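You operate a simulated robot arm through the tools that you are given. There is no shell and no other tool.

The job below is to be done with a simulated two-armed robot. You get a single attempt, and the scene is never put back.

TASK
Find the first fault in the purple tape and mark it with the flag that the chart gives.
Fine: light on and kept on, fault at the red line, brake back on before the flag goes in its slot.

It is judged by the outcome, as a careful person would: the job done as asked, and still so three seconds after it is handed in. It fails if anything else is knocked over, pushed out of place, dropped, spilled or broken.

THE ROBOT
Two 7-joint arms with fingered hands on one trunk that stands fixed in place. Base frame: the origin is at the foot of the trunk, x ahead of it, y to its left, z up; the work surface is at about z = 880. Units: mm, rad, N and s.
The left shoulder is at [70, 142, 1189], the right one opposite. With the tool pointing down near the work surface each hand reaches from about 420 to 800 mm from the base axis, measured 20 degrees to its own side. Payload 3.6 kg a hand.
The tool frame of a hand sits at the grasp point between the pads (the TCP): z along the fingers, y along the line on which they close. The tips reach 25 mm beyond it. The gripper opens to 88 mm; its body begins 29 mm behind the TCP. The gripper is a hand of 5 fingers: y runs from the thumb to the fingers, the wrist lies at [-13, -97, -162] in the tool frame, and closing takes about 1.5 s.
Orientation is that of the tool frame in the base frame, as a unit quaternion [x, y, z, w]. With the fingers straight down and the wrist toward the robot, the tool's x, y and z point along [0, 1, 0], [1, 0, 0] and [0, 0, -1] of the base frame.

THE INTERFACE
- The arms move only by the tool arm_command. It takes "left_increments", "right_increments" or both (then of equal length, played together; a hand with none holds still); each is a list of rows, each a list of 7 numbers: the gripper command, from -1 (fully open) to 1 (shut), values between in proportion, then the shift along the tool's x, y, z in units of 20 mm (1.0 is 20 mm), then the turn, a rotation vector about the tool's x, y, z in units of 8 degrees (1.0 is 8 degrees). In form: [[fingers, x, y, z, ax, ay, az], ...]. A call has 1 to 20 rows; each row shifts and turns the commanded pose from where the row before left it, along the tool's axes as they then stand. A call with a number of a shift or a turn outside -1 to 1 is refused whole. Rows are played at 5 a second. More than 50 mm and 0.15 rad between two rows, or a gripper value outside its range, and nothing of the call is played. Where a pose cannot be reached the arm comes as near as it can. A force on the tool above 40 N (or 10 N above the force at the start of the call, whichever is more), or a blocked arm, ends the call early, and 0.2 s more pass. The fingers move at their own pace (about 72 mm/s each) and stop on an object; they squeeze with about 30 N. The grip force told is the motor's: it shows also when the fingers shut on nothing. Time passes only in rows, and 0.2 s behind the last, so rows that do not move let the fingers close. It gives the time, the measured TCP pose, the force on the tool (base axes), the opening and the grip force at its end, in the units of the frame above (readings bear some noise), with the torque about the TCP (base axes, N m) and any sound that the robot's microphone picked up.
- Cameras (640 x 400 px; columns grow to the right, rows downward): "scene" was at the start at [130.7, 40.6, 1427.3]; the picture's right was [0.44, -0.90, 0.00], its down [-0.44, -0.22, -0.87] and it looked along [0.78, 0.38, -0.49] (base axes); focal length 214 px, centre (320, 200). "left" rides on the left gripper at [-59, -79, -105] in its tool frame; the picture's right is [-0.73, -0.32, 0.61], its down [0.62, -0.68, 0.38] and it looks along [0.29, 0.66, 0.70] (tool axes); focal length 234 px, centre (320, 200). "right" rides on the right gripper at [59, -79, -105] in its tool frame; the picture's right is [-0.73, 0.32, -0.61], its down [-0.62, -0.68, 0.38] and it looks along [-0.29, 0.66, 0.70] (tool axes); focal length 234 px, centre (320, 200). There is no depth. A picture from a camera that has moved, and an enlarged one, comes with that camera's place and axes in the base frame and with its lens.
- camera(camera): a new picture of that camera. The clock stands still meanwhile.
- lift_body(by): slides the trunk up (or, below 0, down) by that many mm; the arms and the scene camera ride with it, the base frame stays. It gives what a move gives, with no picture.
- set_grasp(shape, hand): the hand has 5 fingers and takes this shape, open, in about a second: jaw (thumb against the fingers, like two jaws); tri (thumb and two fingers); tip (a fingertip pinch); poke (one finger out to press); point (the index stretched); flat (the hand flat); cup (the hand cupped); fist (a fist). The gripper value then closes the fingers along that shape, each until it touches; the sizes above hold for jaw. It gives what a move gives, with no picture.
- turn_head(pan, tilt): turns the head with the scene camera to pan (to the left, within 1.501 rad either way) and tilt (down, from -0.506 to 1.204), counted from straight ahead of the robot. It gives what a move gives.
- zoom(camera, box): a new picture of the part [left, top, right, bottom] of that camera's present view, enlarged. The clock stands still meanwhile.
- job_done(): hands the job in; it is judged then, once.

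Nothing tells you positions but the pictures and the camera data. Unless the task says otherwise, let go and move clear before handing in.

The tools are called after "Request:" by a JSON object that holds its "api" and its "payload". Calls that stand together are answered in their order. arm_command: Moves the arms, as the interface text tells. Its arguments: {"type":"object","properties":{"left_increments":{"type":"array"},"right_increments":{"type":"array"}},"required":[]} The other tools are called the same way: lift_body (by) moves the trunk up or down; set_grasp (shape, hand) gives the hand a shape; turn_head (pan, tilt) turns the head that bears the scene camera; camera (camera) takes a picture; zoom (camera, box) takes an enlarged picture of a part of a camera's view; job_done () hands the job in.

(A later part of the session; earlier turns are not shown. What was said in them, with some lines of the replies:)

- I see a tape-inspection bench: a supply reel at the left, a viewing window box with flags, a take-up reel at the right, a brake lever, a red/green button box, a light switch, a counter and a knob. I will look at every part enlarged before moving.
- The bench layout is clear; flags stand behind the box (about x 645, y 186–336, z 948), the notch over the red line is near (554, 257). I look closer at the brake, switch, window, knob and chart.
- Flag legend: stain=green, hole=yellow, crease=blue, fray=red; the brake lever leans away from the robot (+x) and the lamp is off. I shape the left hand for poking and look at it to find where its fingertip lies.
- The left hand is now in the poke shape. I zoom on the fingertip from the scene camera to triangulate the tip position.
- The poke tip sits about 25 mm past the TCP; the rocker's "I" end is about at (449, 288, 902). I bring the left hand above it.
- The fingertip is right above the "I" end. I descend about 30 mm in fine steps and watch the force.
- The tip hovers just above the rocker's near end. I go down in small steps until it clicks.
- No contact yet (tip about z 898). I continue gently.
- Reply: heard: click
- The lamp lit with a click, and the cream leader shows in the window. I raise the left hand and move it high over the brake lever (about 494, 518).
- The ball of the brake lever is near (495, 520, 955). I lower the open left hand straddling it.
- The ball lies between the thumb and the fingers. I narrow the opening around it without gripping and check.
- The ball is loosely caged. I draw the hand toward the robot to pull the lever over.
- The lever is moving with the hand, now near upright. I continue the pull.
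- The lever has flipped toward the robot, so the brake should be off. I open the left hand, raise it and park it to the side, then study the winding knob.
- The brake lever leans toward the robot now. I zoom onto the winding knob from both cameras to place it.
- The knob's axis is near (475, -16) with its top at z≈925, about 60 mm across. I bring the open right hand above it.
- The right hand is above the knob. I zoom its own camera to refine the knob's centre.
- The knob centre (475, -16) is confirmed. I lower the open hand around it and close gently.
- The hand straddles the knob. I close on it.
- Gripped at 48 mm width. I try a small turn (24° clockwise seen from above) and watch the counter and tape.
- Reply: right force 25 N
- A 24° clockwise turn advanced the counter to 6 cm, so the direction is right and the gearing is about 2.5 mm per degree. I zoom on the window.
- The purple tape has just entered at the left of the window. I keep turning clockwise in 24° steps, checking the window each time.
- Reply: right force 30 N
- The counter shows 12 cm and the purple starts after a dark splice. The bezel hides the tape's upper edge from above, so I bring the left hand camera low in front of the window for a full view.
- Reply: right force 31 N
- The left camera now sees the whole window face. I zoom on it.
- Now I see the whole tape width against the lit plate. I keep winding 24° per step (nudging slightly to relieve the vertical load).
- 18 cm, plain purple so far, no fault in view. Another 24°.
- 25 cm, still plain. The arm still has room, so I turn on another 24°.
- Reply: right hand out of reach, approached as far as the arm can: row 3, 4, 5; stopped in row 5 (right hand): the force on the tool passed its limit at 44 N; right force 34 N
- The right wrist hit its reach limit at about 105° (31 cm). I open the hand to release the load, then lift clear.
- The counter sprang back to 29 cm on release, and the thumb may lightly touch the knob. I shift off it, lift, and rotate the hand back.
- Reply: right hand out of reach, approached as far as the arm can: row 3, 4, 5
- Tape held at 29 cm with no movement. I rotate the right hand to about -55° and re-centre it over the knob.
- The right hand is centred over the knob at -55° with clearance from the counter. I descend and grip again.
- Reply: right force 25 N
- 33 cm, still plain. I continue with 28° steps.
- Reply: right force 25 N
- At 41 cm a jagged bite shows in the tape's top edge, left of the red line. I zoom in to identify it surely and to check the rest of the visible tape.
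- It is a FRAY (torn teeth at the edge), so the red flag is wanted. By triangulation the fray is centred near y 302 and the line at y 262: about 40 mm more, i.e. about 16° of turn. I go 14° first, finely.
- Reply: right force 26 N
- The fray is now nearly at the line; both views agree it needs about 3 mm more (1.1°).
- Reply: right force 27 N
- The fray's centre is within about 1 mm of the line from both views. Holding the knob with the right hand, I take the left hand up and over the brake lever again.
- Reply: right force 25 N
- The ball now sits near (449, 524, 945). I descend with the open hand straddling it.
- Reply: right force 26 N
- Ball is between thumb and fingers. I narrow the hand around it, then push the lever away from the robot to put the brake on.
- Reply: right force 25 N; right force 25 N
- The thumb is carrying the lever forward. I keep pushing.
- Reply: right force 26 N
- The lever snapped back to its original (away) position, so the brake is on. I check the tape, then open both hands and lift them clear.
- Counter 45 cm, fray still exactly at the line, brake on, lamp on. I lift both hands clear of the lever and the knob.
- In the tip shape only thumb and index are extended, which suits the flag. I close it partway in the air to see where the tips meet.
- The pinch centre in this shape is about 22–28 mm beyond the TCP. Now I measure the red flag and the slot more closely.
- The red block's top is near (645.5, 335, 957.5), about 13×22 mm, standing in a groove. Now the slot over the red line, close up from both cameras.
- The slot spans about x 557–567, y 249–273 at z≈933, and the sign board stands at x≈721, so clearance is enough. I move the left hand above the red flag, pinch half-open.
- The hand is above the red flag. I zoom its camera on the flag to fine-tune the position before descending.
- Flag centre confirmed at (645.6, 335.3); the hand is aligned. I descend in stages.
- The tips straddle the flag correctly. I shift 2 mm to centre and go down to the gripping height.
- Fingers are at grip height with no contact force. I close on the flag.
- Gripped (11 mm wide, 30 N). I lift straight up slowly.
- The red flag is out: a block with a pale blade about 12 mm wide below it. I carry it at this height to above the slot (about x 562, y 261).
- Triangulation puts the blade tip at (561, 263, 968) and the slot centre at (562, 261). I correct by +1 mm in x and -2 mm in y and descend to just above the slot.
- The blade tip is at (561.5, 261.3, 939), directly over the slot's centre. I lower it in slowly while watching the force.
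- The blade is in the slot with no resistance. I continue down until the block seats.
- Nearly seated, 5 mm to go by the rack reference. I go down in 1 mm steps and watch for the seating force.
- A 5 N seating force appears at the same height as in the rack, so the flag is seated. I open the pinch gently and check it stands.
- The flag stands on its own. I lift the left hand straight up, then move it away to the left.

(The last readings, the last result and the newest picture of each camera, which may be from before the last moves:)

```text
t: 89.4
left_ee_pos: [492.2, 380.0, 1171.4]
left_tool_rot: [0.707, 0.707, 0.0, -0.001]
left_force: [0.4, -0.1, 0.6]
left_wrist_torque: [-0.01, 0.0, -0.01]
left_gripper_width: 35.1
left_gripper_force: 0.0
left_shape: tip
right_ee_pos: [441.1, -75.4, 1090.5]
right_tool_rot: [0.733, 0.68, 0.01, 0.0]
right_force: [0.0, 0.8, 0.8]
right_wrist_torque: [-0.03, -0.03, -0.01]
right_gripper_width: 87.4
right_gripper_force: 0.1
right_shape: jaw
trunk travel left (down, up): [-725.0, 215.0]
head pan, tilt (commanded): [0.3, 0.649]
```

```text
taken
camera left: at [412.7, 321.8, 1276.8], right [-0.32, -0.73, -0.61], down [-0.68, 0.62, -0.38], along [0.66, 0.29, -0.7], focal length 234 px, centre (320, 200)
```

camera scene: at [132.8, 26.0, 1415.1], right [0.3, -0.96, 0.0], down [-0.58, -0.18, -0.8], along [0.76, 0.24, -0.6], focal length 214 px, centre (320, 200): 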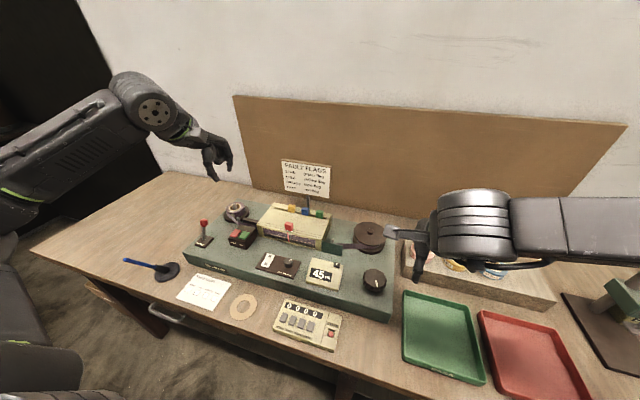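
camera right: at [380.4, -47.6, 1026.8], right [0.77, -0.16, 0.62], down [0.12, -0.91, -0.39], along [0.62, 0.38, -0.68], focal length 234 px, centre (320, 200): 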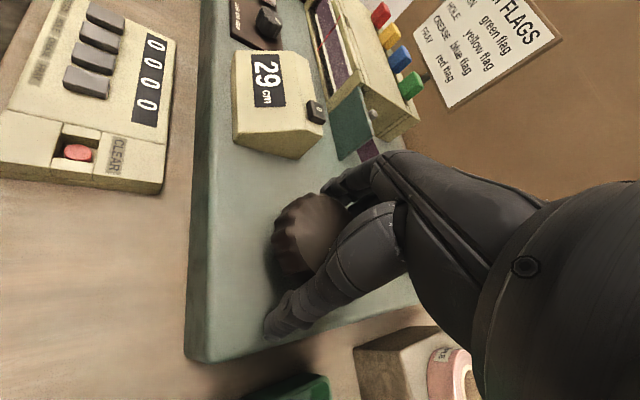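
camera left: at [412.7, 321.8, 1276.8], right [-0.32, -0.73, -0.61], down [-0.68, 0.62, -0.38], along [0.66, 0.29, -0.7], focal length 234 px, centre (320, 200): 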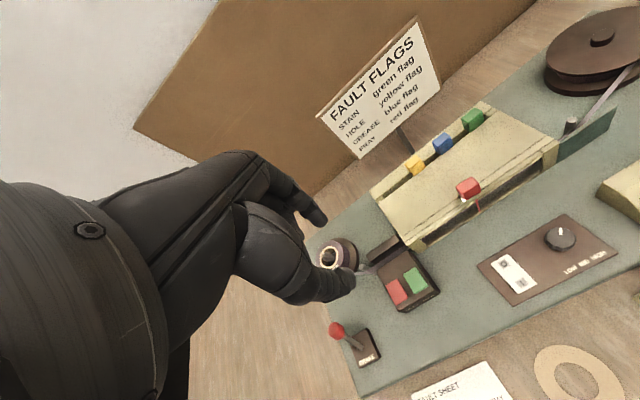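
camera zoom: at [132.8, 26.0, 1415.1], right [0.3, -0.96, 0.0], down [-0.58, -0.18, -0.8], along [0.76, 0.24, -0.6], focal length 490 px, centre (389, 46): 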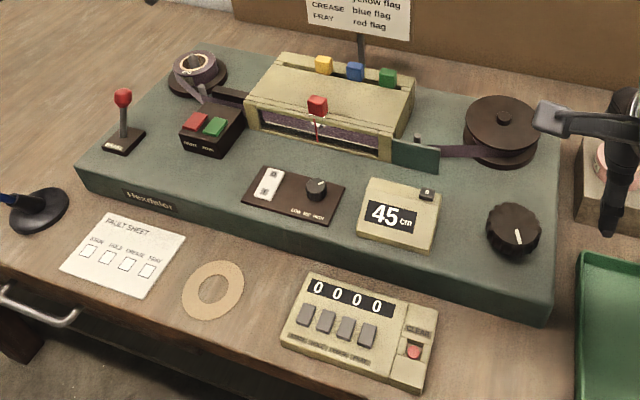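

The red flag stands upright in the slot, the counter reads 45 cm, the lamp is lit and the brake lever is in its original position. A last close check of flag, fray and lever.

Request:
{"api": "zoom", "payload": {"camera": "scene", "box": [270, 210, 310, 250]}}

Request:
{"api": "zoom", "payload": {"camera": "left", "box": [430, 150, 530, 225]}}

Request:
{"api": "zoom", "payload": {"camera": "scene", "box": [180, 200, 280, 262]}}

```text
10.00 times, centred on (290, 230) of scene
camera zoom: at [132.8, 26.0, 1415.1], right [0.3, -0.96, 0.0], down [-0.58, -0.18, -0.8], along [0.76, 0.24, -0.6], focal length 2145 px, centre (620, -100)
```

zoom: 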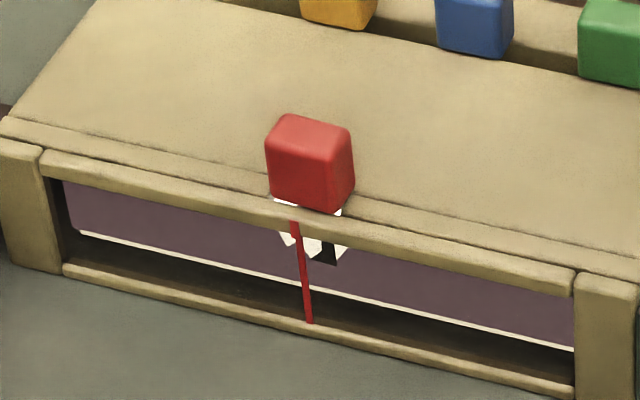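

```text
5.33 times, centred on (480, 188) of left
camera zoom: at [412.7, 321.8, 1276.8], right [-0.32, -0.73, -0.61], down [-0.68, 0.62, -0.38], along [0.66, 0.29, -0.7], focal length 1249 px, centre (-533, 267)
```

zoom: 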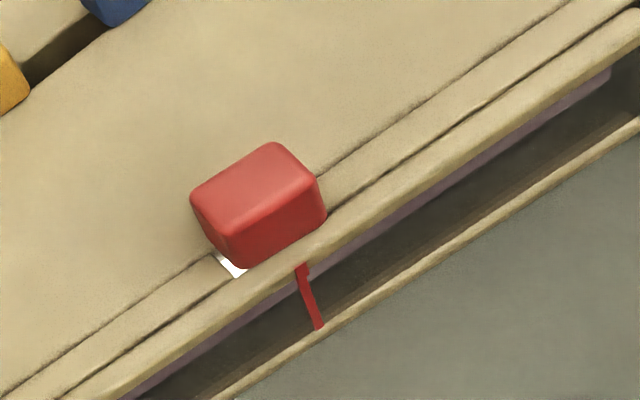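

```text
6.40 times, centred on (230, 231) of scene
camera zoom: at [132.8, 26.0, 1415.1], right [0.3, -0.96, 0.0], down [-0.58, -0.18, -0.8], along [0.76, 0.24, -0.6], focal length 1373 px, centre (896, 2)
```

zoom: 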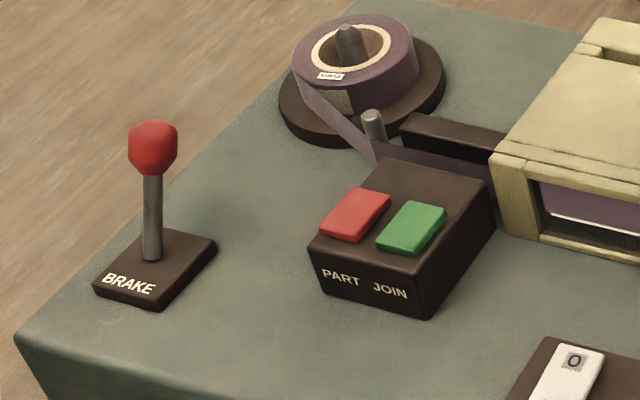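

Everything holds: lamp lit, fray centred at the red line, brake lever on, red flag seated upright in the slot, both hands clear. I hand the job in.

Request:
{"api": "job_done", "payload": {}}

```text
The job is handed in.
```

The first fault I found in the purple tape is a fray, and I marked it with the red flag, as the chart gives. The job is handed in; I have not been told the result.

- **Light:** I switched it on first, and it was still lit at the last check.
- **Fault:** I saw no fault before the fray. It is centred at the red line to within about 1 mm, measured from two camera angles. The counter reads 45 cm.
- **Brake:** I put it back on before letting go of the winding knob and before touching the flag. The lever is back where it started.
- **Flag:** it stands upright in the slot above the line. I felt it seat at the same height it had in the rack.
- **Everything else:** in the last pictures nothing else had moved or fallen, and both hands are clear of the bench.

While winding, the right arm reached its limit at 31 cm and pulled on the knob at 44 N. The tape slipped back 2 cm when I let go, so I gripped the knob again and carried on. Nothing looked disturbed afterwards.
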